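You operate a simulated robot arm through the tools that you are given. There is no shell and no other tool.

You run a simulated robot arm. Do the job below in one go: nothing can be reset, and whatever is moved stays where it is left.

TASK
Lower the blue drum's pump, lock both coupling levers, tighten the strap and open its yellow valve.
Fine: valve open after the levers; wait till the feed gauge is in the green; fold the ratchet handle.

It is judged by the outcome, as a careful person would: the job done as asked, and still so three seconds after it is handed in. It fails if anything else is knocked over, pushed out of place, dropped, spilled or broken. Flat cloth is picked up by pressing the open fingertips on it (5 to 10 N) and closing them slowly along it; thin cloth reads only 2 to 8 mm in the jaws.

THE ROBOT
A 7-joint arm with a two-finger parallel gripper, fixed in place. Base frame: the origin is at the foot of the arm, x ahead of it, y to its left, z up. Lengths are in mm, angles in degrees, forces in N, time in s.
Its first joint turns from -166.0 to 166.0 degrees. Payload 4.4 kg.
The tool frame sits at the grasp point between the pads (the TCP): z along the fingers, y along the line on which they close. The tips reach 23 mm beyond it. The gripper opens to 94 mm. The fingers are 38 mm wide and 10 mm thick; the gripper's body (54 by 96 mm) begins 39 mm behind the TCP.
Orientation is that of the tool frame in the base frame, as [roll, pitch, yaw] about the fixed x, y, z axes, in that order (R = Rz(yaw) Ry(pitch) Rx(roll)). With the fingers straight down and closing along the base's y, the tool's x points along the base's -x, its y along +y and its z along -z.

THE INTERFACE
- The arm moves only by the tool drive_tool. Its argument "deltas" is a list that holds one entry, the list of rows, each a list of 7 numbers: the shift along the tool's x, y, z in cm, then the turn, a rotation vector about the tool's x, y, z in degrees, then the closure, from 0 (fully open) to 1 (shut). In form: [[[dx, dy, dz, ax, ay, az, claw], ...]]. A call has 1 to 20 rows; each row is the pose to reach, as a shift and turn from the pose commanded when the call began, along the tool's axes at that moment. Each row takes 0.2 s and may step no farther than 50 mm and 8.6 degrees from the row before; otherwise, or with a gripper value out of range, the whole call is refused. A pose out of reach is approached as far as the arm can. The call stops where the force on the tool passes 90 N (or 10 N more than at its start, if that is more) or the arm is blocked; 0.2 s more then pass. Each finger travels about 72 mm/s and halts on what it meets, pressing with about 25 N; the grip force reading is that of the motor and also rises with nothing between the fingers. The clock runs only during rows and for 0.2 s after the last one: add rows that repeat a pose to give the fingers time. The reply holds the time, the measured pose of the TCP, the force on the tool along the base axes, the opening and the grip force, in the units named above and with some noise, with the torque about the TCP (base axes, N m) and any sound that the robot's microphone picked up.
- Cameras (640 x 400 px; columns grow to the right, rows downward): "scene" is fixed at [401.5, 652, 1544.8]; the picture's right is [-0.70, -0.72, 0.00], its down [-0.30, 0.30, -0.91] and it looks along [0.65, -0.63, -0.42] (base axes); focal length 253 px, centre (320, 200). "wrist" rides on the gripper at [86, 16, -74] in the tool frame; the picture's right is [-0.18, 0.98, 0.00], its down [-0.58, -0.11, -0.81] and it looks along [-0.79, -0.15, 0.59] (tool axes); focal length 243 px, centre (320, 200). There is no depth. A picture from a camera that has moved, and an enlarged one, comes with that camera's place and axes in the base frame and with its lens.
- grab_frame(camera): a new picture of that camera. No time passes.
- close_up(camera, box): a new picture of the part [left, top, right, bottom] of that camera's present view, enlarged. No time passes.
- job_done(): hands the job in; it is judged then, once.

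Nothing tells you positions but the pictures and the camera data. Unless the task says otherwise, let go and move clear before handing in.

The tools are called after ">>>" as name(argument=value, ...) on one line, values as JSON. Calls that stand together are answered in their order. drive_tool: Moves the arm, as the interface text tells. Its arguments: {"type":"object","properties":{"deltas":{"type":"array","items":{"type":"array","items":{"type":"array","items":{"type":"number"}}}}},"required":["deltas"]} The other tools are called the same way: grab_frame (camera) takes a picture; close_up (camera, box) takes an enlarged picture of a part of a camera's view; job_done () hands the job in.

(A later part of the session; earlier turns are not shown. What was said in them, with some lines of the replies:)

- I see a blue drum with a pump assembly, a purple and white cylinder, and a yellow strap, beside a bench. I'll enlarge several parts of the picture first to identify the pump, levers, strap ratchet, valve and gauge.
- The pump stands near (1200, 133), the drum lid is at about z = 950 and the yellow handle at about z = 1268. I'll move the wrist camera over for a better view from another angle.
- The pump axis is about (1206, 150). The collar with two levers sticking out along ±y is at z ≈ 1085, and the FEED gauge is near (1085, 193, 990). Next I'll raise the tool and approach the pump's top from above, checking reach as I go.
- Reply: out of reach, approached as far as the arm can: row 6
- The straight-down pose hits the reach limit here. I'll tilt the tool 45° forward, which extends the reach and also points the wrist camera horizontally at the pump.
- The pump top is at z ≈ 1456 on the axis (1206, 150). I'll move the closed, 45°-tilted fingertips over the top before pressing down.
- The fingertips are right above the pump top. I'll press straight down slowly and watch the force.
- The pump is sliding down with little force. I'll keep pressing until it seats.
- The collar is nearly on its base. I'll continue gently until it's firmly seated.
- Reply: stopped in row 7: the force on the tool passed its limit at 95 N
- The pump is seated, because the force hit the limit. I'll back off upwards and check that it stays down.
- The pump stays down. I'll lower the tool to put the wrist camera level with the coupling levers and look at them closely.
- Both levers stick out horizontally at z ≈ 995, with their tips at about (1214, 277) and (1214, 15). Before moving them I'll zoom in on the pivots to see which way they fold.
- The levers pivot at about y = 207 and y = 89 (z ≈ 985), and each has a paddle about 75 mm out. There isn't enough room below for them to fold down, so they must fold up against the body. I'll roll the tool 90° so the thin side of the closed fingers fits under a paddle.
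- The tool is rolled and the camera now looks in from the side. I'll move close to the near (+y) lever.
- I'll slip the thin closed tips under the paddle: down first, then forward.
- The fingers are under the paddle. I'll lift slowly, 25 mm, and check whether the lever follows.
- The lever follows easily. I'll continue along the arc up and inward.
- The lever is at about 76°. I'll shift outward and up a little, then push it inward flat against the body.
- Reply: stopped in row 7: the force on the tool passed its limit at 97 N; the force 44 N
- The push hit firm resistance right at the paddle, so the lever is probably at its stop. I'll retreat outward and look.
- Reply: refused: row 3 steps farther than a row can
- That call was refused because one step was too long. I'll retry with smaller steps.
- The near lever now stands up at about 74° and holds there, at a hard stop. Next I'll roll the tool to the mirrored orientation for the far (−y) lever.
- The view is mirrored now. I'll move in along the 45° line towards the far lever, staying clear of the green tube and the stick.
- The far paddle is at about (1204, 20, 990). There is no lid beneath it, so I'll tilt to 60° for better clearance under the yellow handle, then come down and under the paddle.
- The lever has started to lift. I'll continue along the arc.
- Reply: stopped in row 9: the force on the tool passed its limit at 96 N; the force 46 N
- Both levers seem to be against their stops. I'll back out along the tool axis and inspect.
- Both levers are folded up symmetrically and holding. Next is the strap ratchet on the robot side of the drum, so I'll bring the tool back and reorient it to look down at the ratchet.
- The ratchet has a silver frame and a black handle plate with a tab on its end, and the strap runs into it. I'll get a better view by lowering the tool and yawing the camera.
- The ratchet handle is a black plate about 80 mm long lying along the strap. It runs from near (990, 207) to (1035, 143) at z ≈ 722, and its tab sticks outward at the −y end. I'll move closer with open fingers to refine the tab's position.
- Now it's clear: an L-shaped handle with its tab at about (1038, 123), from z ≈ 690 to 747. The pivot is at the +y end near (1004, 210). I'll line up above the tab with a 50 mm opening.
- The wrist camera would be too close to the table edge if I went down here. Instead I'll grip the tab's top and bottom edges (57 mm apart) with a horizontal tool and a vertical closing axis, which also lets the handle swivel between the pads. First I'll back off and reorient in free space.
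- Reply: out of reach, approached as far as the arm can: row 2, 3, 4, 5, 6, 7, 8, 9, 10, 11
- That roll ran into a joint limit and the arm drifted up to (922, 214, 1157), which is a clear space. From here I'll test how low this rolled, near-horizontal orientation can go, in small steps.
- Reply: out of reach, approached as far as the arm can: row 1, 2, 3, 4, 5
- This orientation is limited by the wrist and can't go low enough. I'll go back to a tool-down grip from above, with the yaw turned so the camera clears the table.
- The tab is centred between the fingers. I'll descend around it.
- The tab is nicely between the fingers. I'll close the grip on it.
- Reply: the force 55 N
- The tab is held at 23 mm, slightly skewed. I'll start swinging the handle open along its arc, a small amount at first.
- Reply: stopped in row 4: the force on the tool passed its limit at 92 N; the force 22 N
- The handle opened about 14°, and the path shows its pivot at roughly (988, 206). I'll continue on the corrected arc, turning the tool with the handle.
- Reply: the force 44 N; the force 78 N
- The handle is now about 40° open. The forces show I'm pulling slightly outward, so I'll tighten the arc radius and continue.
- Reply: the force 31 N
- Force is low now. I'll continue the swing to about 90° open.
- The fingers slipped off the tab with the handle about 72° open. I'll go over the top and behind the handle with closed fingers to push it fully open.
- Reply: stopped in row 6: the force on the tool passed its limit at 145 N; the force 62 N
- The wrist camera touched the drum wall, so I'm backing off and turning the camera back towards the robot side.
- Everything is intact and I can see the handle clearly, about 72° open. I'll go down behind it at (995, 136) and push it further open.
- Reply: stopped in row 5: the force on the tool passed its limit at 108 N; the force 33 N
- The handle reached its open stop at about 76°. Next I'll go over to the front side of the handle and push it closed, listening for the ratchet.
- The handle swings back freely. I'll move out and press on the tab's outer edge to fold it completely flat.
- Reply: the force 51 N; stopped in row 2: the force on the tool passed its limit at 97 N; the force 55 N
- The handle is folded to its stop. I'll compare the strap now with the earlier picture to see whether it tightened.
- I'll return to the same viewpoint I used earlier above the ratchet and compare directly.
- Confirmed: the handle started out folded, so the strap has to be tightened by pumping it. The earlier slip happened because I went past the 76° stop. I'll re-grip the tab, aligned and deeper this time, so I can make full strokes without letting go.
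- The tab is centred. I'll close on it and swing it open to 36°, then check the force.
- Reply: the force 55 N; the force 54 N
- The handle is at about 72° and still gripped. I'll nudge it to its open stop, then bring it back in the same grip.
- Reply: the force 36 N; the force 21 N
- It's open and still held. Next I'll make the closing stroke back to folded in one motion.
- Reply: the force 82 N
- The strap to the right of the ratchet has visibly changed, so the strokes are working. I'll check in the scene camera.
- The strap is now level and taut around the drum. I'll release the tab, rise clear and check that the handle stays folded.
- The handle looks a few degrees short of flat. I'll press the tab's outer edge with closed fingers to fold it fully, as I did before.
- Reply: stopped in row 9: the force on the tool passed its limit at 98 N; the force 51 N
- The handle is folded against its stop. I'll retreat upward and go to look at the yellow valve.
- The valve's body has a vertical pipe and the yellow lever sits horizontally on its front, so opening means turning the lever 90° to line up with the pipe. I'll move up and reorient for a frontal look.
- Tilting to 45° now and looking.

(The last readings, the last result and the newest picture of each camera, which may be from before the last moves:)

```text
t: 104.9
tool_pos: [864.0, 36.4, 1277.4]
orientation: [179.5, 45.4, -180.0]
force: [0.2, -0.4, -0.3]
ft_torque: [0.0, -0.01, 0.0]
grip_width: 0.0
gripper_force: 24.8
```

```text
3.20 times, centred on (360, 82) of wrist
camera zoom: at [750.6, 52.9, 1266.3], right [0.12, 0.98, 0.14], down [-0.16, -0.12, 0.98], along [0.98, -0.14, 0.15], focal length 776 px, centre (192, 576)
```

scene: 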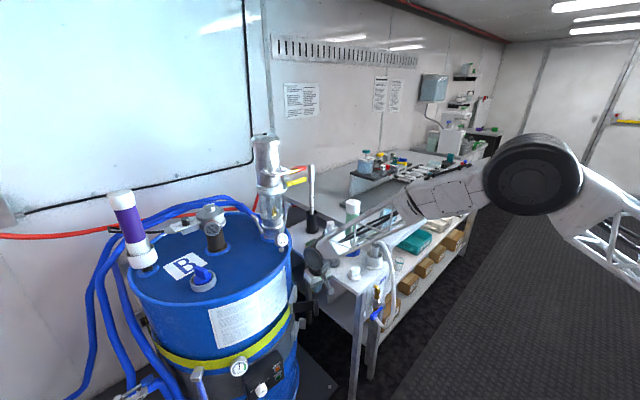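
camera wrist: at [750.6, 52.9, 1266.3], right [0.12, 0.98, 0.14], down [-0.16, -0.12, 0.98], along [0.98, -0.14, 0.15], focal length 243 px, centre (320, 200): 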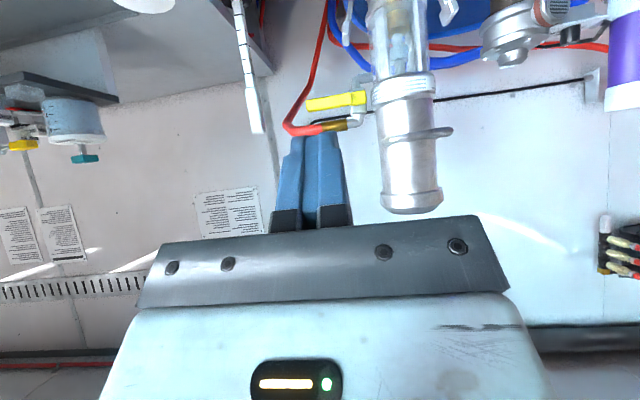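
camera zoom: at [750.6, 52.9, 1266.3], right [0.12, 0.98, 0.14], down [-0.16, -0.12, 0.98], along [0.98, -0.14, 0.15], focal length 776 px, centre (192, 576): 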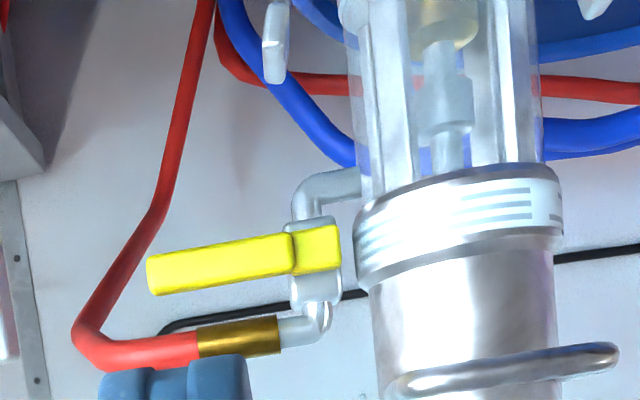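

The lever's hub is at about (1171, 80, 1174) and its tip at (1163, −5, 1174), with a vertical pipe behind it. I'll roll the tool so its thin side faces the lever and come in above the tip.

>>> drive_tool(deltas=[[[-0.767, -0.227, 0.52, 0, 0, -8.2, 1], [-1.53, -0.45, 1.04, 0, 0, -16.4, 1], [-2.3, -0.68, 1.56, 0, 0, -24.6, 1], [-3.07, -0.91, 2.08, 0, 0, -32.8, 1], [-3.83, -1.13, 2.6, 0, 0, -41, 1], [-4.6, -1.36, 3.12, 0, 0, -49.2, 1], [-5.37, -1.59, 3.64, 0, 0, -57.4, 1], [-6.14, -1.82, 4.16, 0, 0, -65.6, 1], [-6.9, -2.04, 4.68, 0, 0, -73.8, 1], [-7.67, -2.27, 5.2, 0, 0, -82, 1], [-8.44, -2.5, 5.72, 0, 0, -90, 1]]])

>>> grab_frame(camera="wrist")

```text
t: 107.3
tool_pos: [964.9, 12.7, 1297.2]
orientation: [-134.7, 0.3, -89.5]
force: [-1.0, -0.1, 0.0]
ft_torque: [0.01, -0.02, 0.01]
grip_width: 0.0
gripper_force: 24.7
```

```text
taken
camera wrist: at [900.9, -74.0, 1335.9], right [-0.69, 0.18, -0.7], down [-0.5, 0.57, 0.65], along [0.52, 0.8, -0.31], focal length 243 px, centre (320, 200)
```

wrist: 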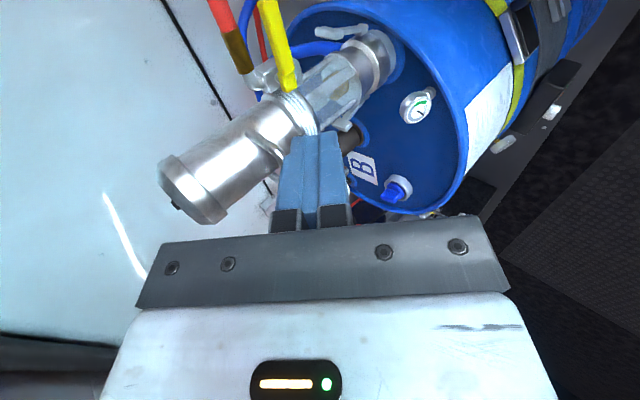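

>>> drive_tool(deltas=[[[0.16, -1.82, 3.46, 0, 0, 0, 1], [0.32, -3.64, 6.92, 0, 0, 0, 1], [0.48, -5.46, 10.38, 0, 0, 0, 1], [0.64, -7.28, 13.84, 0, 0, 0, 1], [0.8, -9.1, 17.3, 0, 0, 0, 1]]])

>>> grab_frame(camera="wrist")

>>> close_up(camera="scene", box=[250, 130, 340, 210])

```text
t: 108.5
tool_pos: [1151.9, 6.5, 1240.3]
orientation: [-134.7, 0.3, -89.7]
force: [-0.6, -0.2, 1.9]
ft_torque: [-0.01, 0.1, 0.01]
grip_width: 0.1
gripper_force: 25.3
```

```text
taken
camera wrist: at [1087.9, -80.6, 1279.9], right [-0.69, 0.18, -0.7], down [-0.5, 0.57, 0.65], along [0.52, 0.8, -0.3], focal length 243 px, centre (320, 200)
```

wrist: 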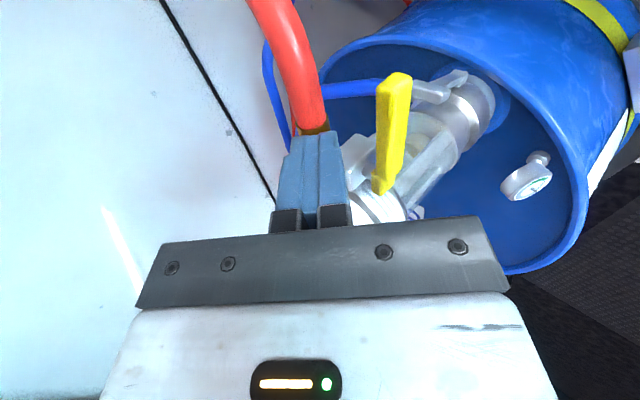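

```text
5.00 times, centred on (295, 170) of scene
camera zoom: at [401.5, 652.0, 1544.8], right [-0.7, -0.72, 0.0], down [-0.3, 0.3, -0.91], along [0.65, -0.63, -0.42], focal length 1263 px, centre (445, 350)
```

zoom: 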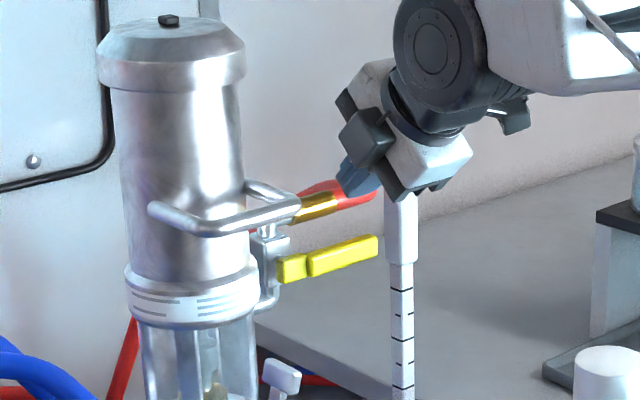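

The fingertips are just above the lever tip. I'll press down gently to test which way it turns.

>>> drive_tool(deltas=[[[0, 1.07, 1.05, 0, 0, 0, 1], [0, 1.99, 1.97, 0, 0, 0, 1], [0, 2.5, 2.47, 0, 0, 0, 1], [0, 2.86, 2.82, 0, 0, 0, 1], [0, 3.2, 3.16, 0, 0, 0, 1], [0, 3.56, 3.52, 0, 0, 0, 1]]])

>>> grab_frame(camera="wrist")

>>> close_up(camera="scene", box=[250, 130, 340, 210])

```text
t: 109.9
tool_pos: [1151.5, 6.6, 1188.2]
orientation: [-134.8, 0.4, -89.7]
force: [0.3, -0.4, 0.2]
ft_torque: [0.01, -0.01, -0.07]
grip_width: 0.0
gripper_force: 25.2
```

```text
taken
camera wrist: at [1087.8, -80.3, 1227.7], right [-0.69, 0.18, -0.7], down [-0.5, 0.57, 0.65], along [0.52, 0.8, -0.31], focal length 243 px, centre (320, 200)
```

wrist: 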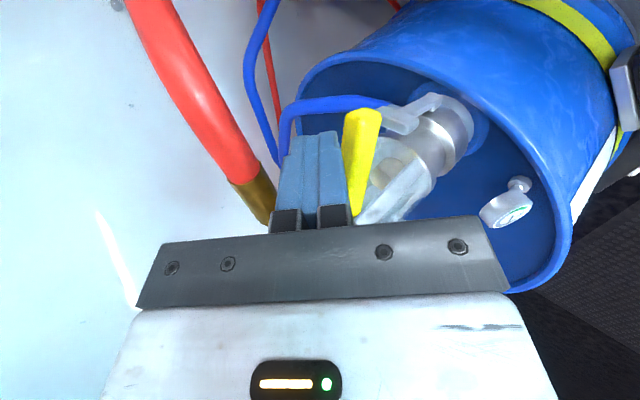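

```text
5.00 times, centred on (295, 170) of scene
camera zoom: at [401.5, 652.0, 1544.8], right [-0.7, -0.72, 0.0], down [-0.3, 0.3, -0.91], along [0.65, -0.63, -0.42], focal length 1263 px, centre (445, 350)
```

zoom: 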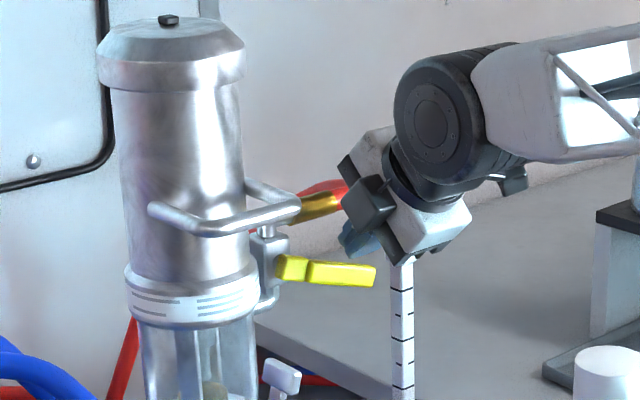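

It turns downward easily. I'll continue the arc towards vertical.

>>> drive_tool(deltas=[[[-0.6, 0.853, 0.844, 0, 0, 0, 1], [-1.04, 1.28, 1.265, 0, 0, 0, 1], [-1.48, 1.706, 1.687, 0, 0, 0, 1], [-2.04, 1.99, 1.97, 0, 0, 0, 1], [-2.64, 2.346, 2.32, 0, 0, 0, 1], [-3.34, 2.56, 2.53, 0, 0, 0, 1]]])

>>> grab_frame(camera="wrist")

>>> close_up(camera="scene", box=[250, 130, 340, 210])

```text
t: 111.3
tool_pos: [1151.0, 40.4, 1152.3]
orientation: [-134.8, 0.4, -89.7]
force: [-0.4, 0.0, 0.7]
ft_torque: [-0.04, -0.02, -0.03]
grip_width: 0.2
gripper_force: 25.4
```

```text
taken
camera wrist: at [1087.3, -46.3, 1192.0], right [-0.69, 0.18, -0.7], down [-0.5, 0.57, 0.65], along [0.52, 0.8, -0.31], focal length 243 px, centre (320, 200)
```

wrist: 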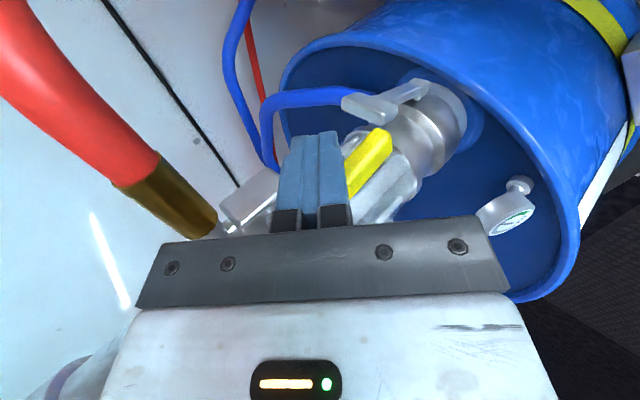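

```text
5.00 times, centred on (295, 170) of scene
camera zoom: at [401.5, 652.0, 1544.8], right [-0.7, -0.72, 0.0], down [-0.3, 0.3, -0.91], along [0.65, -0.63, -0.42], focal length 1263 px, centre (445, 350)
```

zoom: 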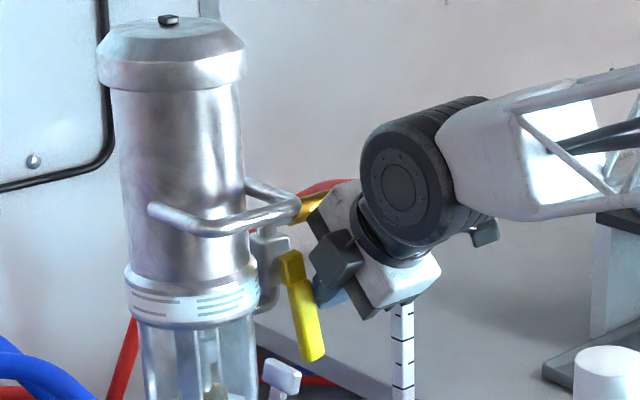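

It's about 70° down. I'll finish with a sideways push to bring it vertical against its stop.

>>> drive_tool(deltas=[[[0.7, 0, 0, 0, 0, 0, 1], [1.3, 0.7, 0.7, 0, 0, 0, 1], [1.3, 1.42, 1.41, 0, 0, 0, 1], [0.8, 1.42, 1.41, 0, 0, 0, 1], [0.3, 1.42, 1.41, 0, 0, 0, 1], [-0.2, 1.42, 1.41, 0, 0, 0, 1], [-0.6, 1.42, 1.41, 0, 0, 0, 1], [-1.0, 1.42, 1.41, 0, 0, 0, 1], [-1.4, 1.42, 1.41, 0, 0, 0, 1], [-1.8, 1.42, 1.41, 0, 0, 0, 1]]])

>>> grab_frame(camera="wrist")

>>> close_up(camera="scene", box=[250, 130, 340, 210])

```text
t: 113.5
tool_pos: [1151.3, 48.2, 1131.7]
orientation: [-134.9, 0.4, -90.1]
force: [-2.9, -35.9, 1.5]
ft_torque: [0.67, -0.02, 0.07]
grip_width: 0.0
gripper_force: 24.9
stopped in row 10: the force on the tool passed its limit at 98 N (the readings are from after the stop); the commanded pose is now the measured one
```

```text
taken
camera wrist: at [1086.8, -38.9, 1172.2], right [-0.69, 0.19, -0.7], down [-0.49, 0.58, 0.65], along [0.53, 0.79, -0.31], focal length 243 px, centre (320, 200)
```

wrist: 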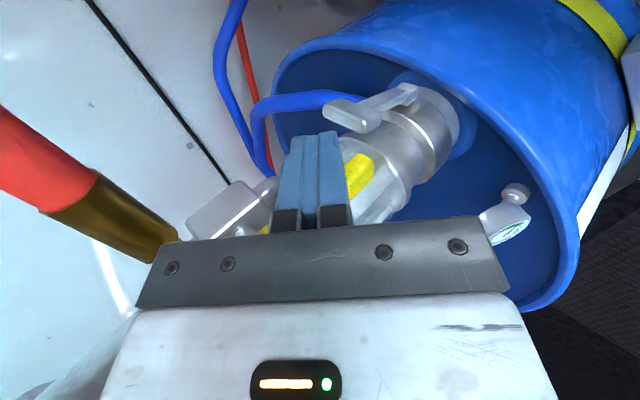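

```text
5.00 times, centred on (295, 170) of scene
camera zoom: at [401.5, 652.0, 1544.8], right [-0.7, -0.72, 0.0], down [-0.3, 0.3, -0.91], along [0.65, -0.63, -0.42], focal length 1263 px, centre (445, 350)
```

zoom: 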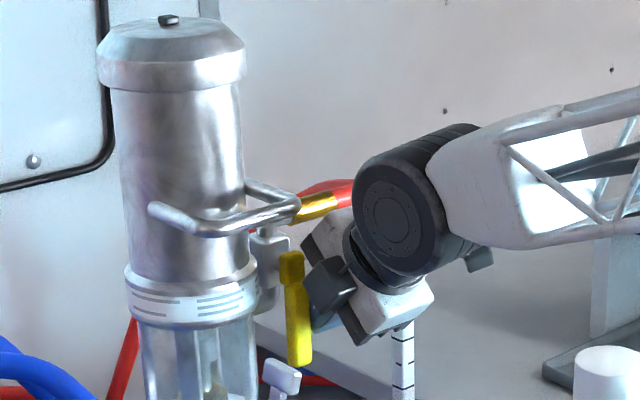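

The lever is essentially vertical. I'll push once more lower down, near its tip, to be sure it's fully at the stop.

>>> drive_tool(deltas=[[[0.8, 0, 0, 0, 0, 0, 1], [0.8, 1.0, 0.98, 0, 0, 0, 1], [0.3, 1.0, 0.98, 0, 0, 0, 1], [0.0, 1.0, 0.98, 0, 0, 0, 1], [-0.3, 1.0, 0.98, 0, 0, 0, 1], [-0.6, 1.0, 0.98, 0, 0, 0, 1], [-0.9, 1.0, 0.98, 0, 0, 0, 1], [-1.2, 1.0, 0.98, 0, 0, 0, 1]]])

>>> close_up(camera="scene", box=[250, 130, 340, 210])

>>> close_up(camera="scene", box=[262, 225, 302, 255])

```text
t: 115.0
tool_pos: [1150.9, 48.3, 1118.3]
orientation: [-134.8, 0.3, -90.5]
force: [-4.6, -40.5, 3.2]
ft_torque: [0.73, -0.08, 0.05]
grip_width: 0.1
gripper_force: 24.9
stopped in row 7: the force on the tool passed its limit at 96 N (the readings are from after the stop); the commanded pose is now the measured one
```

```text
5.00 times, centred on (295, 170) of scene
camera zoom: at [401.5, 652.0, 1544.8], right [-0.7, -0.72, 0.0], down [-0.3, 0.3, -0.91], along [0.65, -0.63, -0.42], focal length 1263 px, centre (445, 350)
```

zoom: 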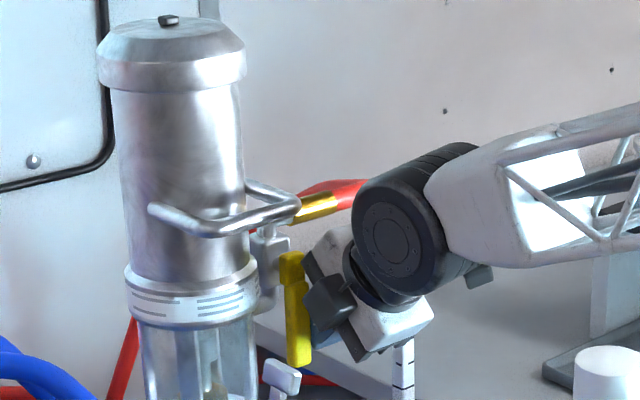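

```text
13.33 times, centred on (282, 240) of scene
camera zoom: at [401.5, 652.0, 1544.8], right [-0.7, -0.72, 0.0], down [-0.3, 0.3, -0.91], along [0.65, -0.63, -0.42], focal length 3368 px, centre (827, -333)
```

zoom: 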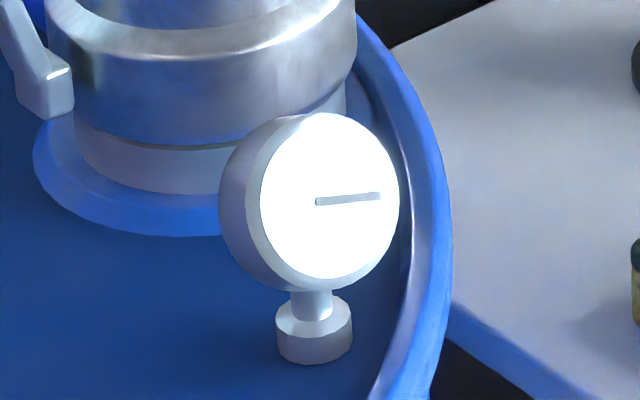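

The valve lever is vertical at its stop and the feed gauge needle has swung across. I'll withdraw and read the gauge with the wrist camera while time passes.

>>> drive_tool(deltas=[[[1.0, 0, 0, 0, 0, 0, 1], [2.0, 0, -1, 0, 0, 0, 1], [2.0, 0, -5.5, 0, 0, 0, 1], [2.0, 0, -10, 0, 0, 0, 1], [2.0, 0, -14.5, 0, 0, 0, 1], [2.0, 0, -19, 0, 0, 0, 1], [2.0, 0, -23.5, 0, 0, 0, 1], [2.0, 0, -25, 0, 0, 0, 1]]])

>>> grab_frame(camera="wrist")

>>> close_up(camera="scene", box=[240, 130, 330, 250])

```text
t: 116.8
tool_pos: [973.3, 30.3, 1294.4]
orientation: [-135.1, 0.2, -90.3]
force: [0.9, 0.2, -0.7]
ft_torque: [0.01, -0.05, -0.01]
grip_width: 0.0
gripper_force: 25.0
```

```text
taken
camera wrist: at [908.8, -54.8, 1333.8], right [-0.69, 0.19, -0.69], down [-0.49, 0.58, 0.65], along [0.53, 0.79, -0.31], focal length 243 px, centre (320, 200)
```

wrist: 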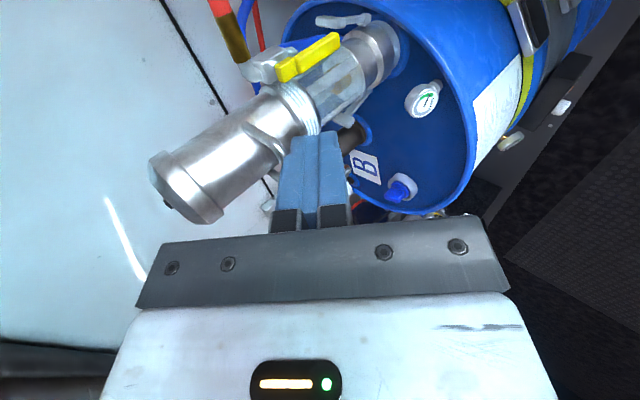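

```text
3.33 times, centred on (285, 190) of scene
camera zoom: at [401.5, 652.0, 1544.8], right [-0.7, -0.72, 0.0], down [-0.3, 0.3, -0.91], along [0.65, -0.63, -0.42], focal length 842 px, centre (437, 233)
```

zoom: 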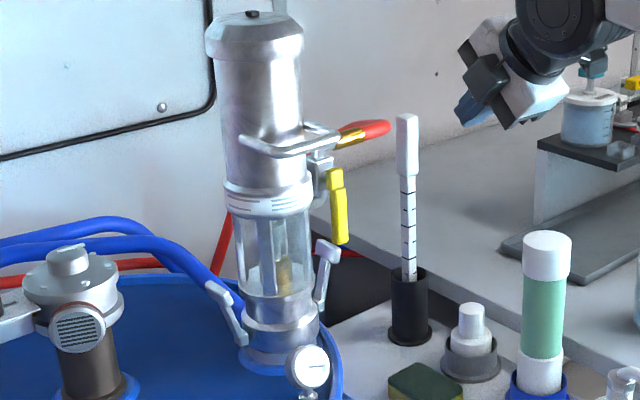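

>>> close_up(camera="wrist", box=[398, 75, 448, 123])

>>> drive_tool(deltas=[[[0, 0, -2, 0, 0, 0, 1], [0, 0, -2, 0, 0, 0, 1], [0, 0, -2, 0, 0, 0, 1], [0, 0, -2, 0, 0, 0, 1], [0, 0, -2, 0, 0, 0, 1], [0, 0, -2, 0, 0, 0, 1], [0, 0, -2, 0, 0, 0, 1], [0, 0, -2, 0, 0, 0, 1], [0, 0, -2, 0, 0, 0, 1], [0, 0, -2, 0, 0, 0, 1]]])

>>> close_up(camera="wrist", box=[398, 75, 448, 123])

```text
8.33 times, centred on (423, 99) of wrist
camera zoom: at [908.8, -54.8, 1333.8], right [-0.69, 0.19, -0.69], down [-0.49, 0.58, 0.65], along [0.53, 0.79, -0.31], focal length 2022 px, centre (-538, 1042)
```

zoom: 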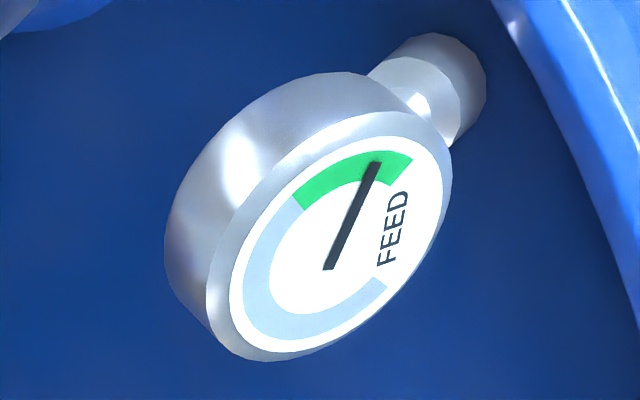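

```text
t: 119.0
tool_pos: [959.8, 31.8, 1308.9]
orientation: [-134.8, 0.3, -90.2]
force: [0.9, -0.3, 0.1]
ft_torque: [0.02, 0.01, 0.02]
grip_width: 0.0
gripper_force: 24.8
```

```text
8.33 times, centred on (423, 99) of wrist
camera zoom: at [894.6, -54.9, 1348.5], right [-0.69, 0.19, -0.7], down [-0.49, 0.58, 0.65], along [0.53, 0.79, -0.31], focal length 2022 px, centre (-538, 1042)
```

zoom: 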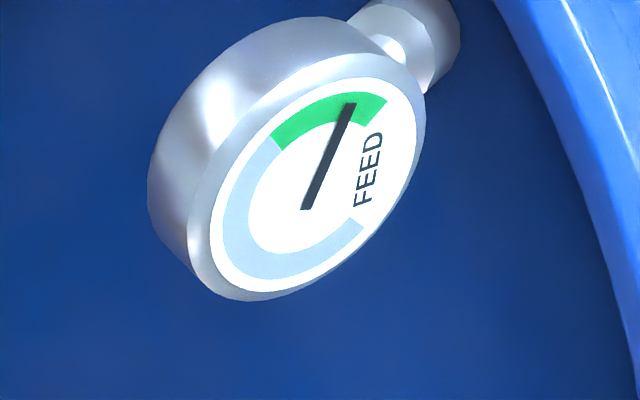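

The FEED needle is in the green and steady. I'll do a last check of the ratchet handle, strap, levers and surroundings.

>>> grab_frame(camera="scene")

>>> close_up(camera="scene", box=[260, 270, 320, 345])

>>> close_up(camera="wrist", box=[460, 0, 620, 120])

>>> close_up(camera="scene", box=[235, 180, 315, 255])

```text
taken
```

scene: 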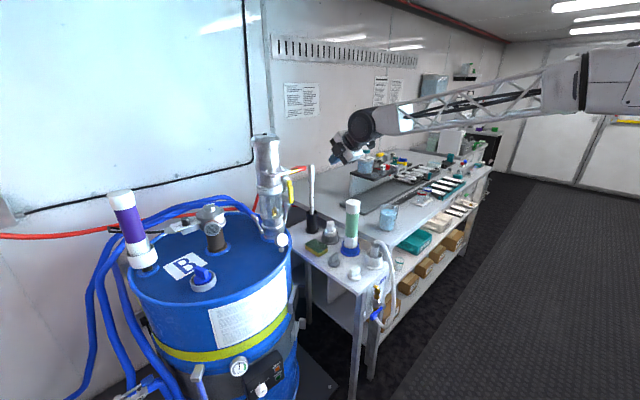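

```text
5.33 times, centred on (290, 308) of scene
camera zoom: at [401.5, 652.0, 1544.8], right [-0.7, -0.72, 0.0], down [-0.3, 0.3, -0.91], along [0.65, -0.63, -0.42], focal length 1347 px, centre (480, -373)
```

zoom: 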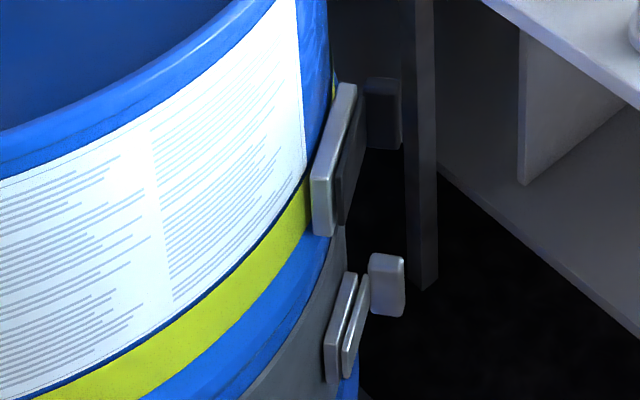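

```text
3.33 times, centred on (540, 60) of wrist
camera zoom: at [894.6, -54.9, 1348.5], right [-0.69, 0.19, -0.7], down [-0.49, 0.58, 0.65], along [0.53, 0.79, -0.31], focal length 809 px, centre (-413, 667)
```

zoom: 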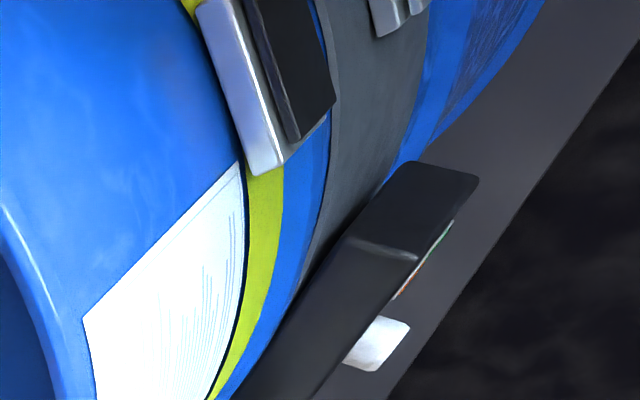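

```text
5.33 times, centred on (275, 218) of scene
camera zoom: at [401.5, 652.0, 1544.8], right [-0.7, -0.72, 0.0], down [-0.3, 0.3, -0.91], along [0.65, -0.63, -0.42], focal length 1347 px, centre (560, 107)
```

zoom: 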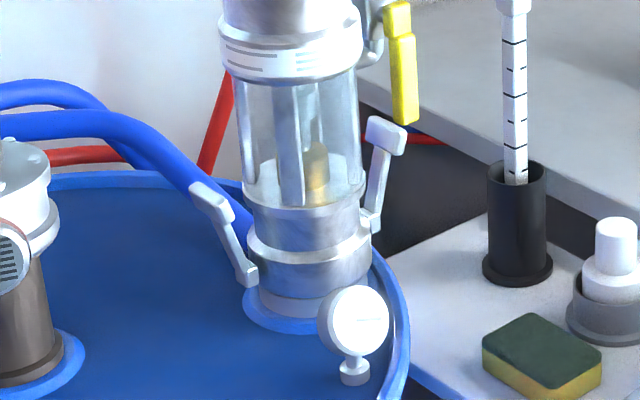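

The pump is lowered and seated, and both levers are locked up. The strap is taut with its ratchet handle folded, the yellow valve is open and the FEED gauge sits steadily in the green. Nothing else was disturbed and the arm is clear, so I'm handing in.

>>> job_done()

```text
The job is handed in.
```

The job is handed in: the blue drum's pump is lowered, both coupling levers are locked, the strap is tight and the yellow valve is open.

- **Pump:** I pressed it down until it seated firmly, and it stayed down.
- **Levers:** both are folded up against firm stops, at about 75°. I locked them before opening the valve.
- **Strap:** I pumped the ratchet handle through two strokes. The strap didn't move after the first stroke, but after the second it sat level and taut. I didn't test whether it would take more tension. I then pressed the handle flat against its stop.
- **Valve:** I turned the yellow lever from horizontal to straight down, in line with its pipe, until it stopped.
- **Feed gauge:** the needle moved into the green and was still there about two seconds later, before I handed in.

While I was working on the ratchet, the wrist camera bumped the side of the drum (about 145 N). I backed off straight away; later pictures showed nothing moved or damaged. The arm was clear of everything at hand-in.
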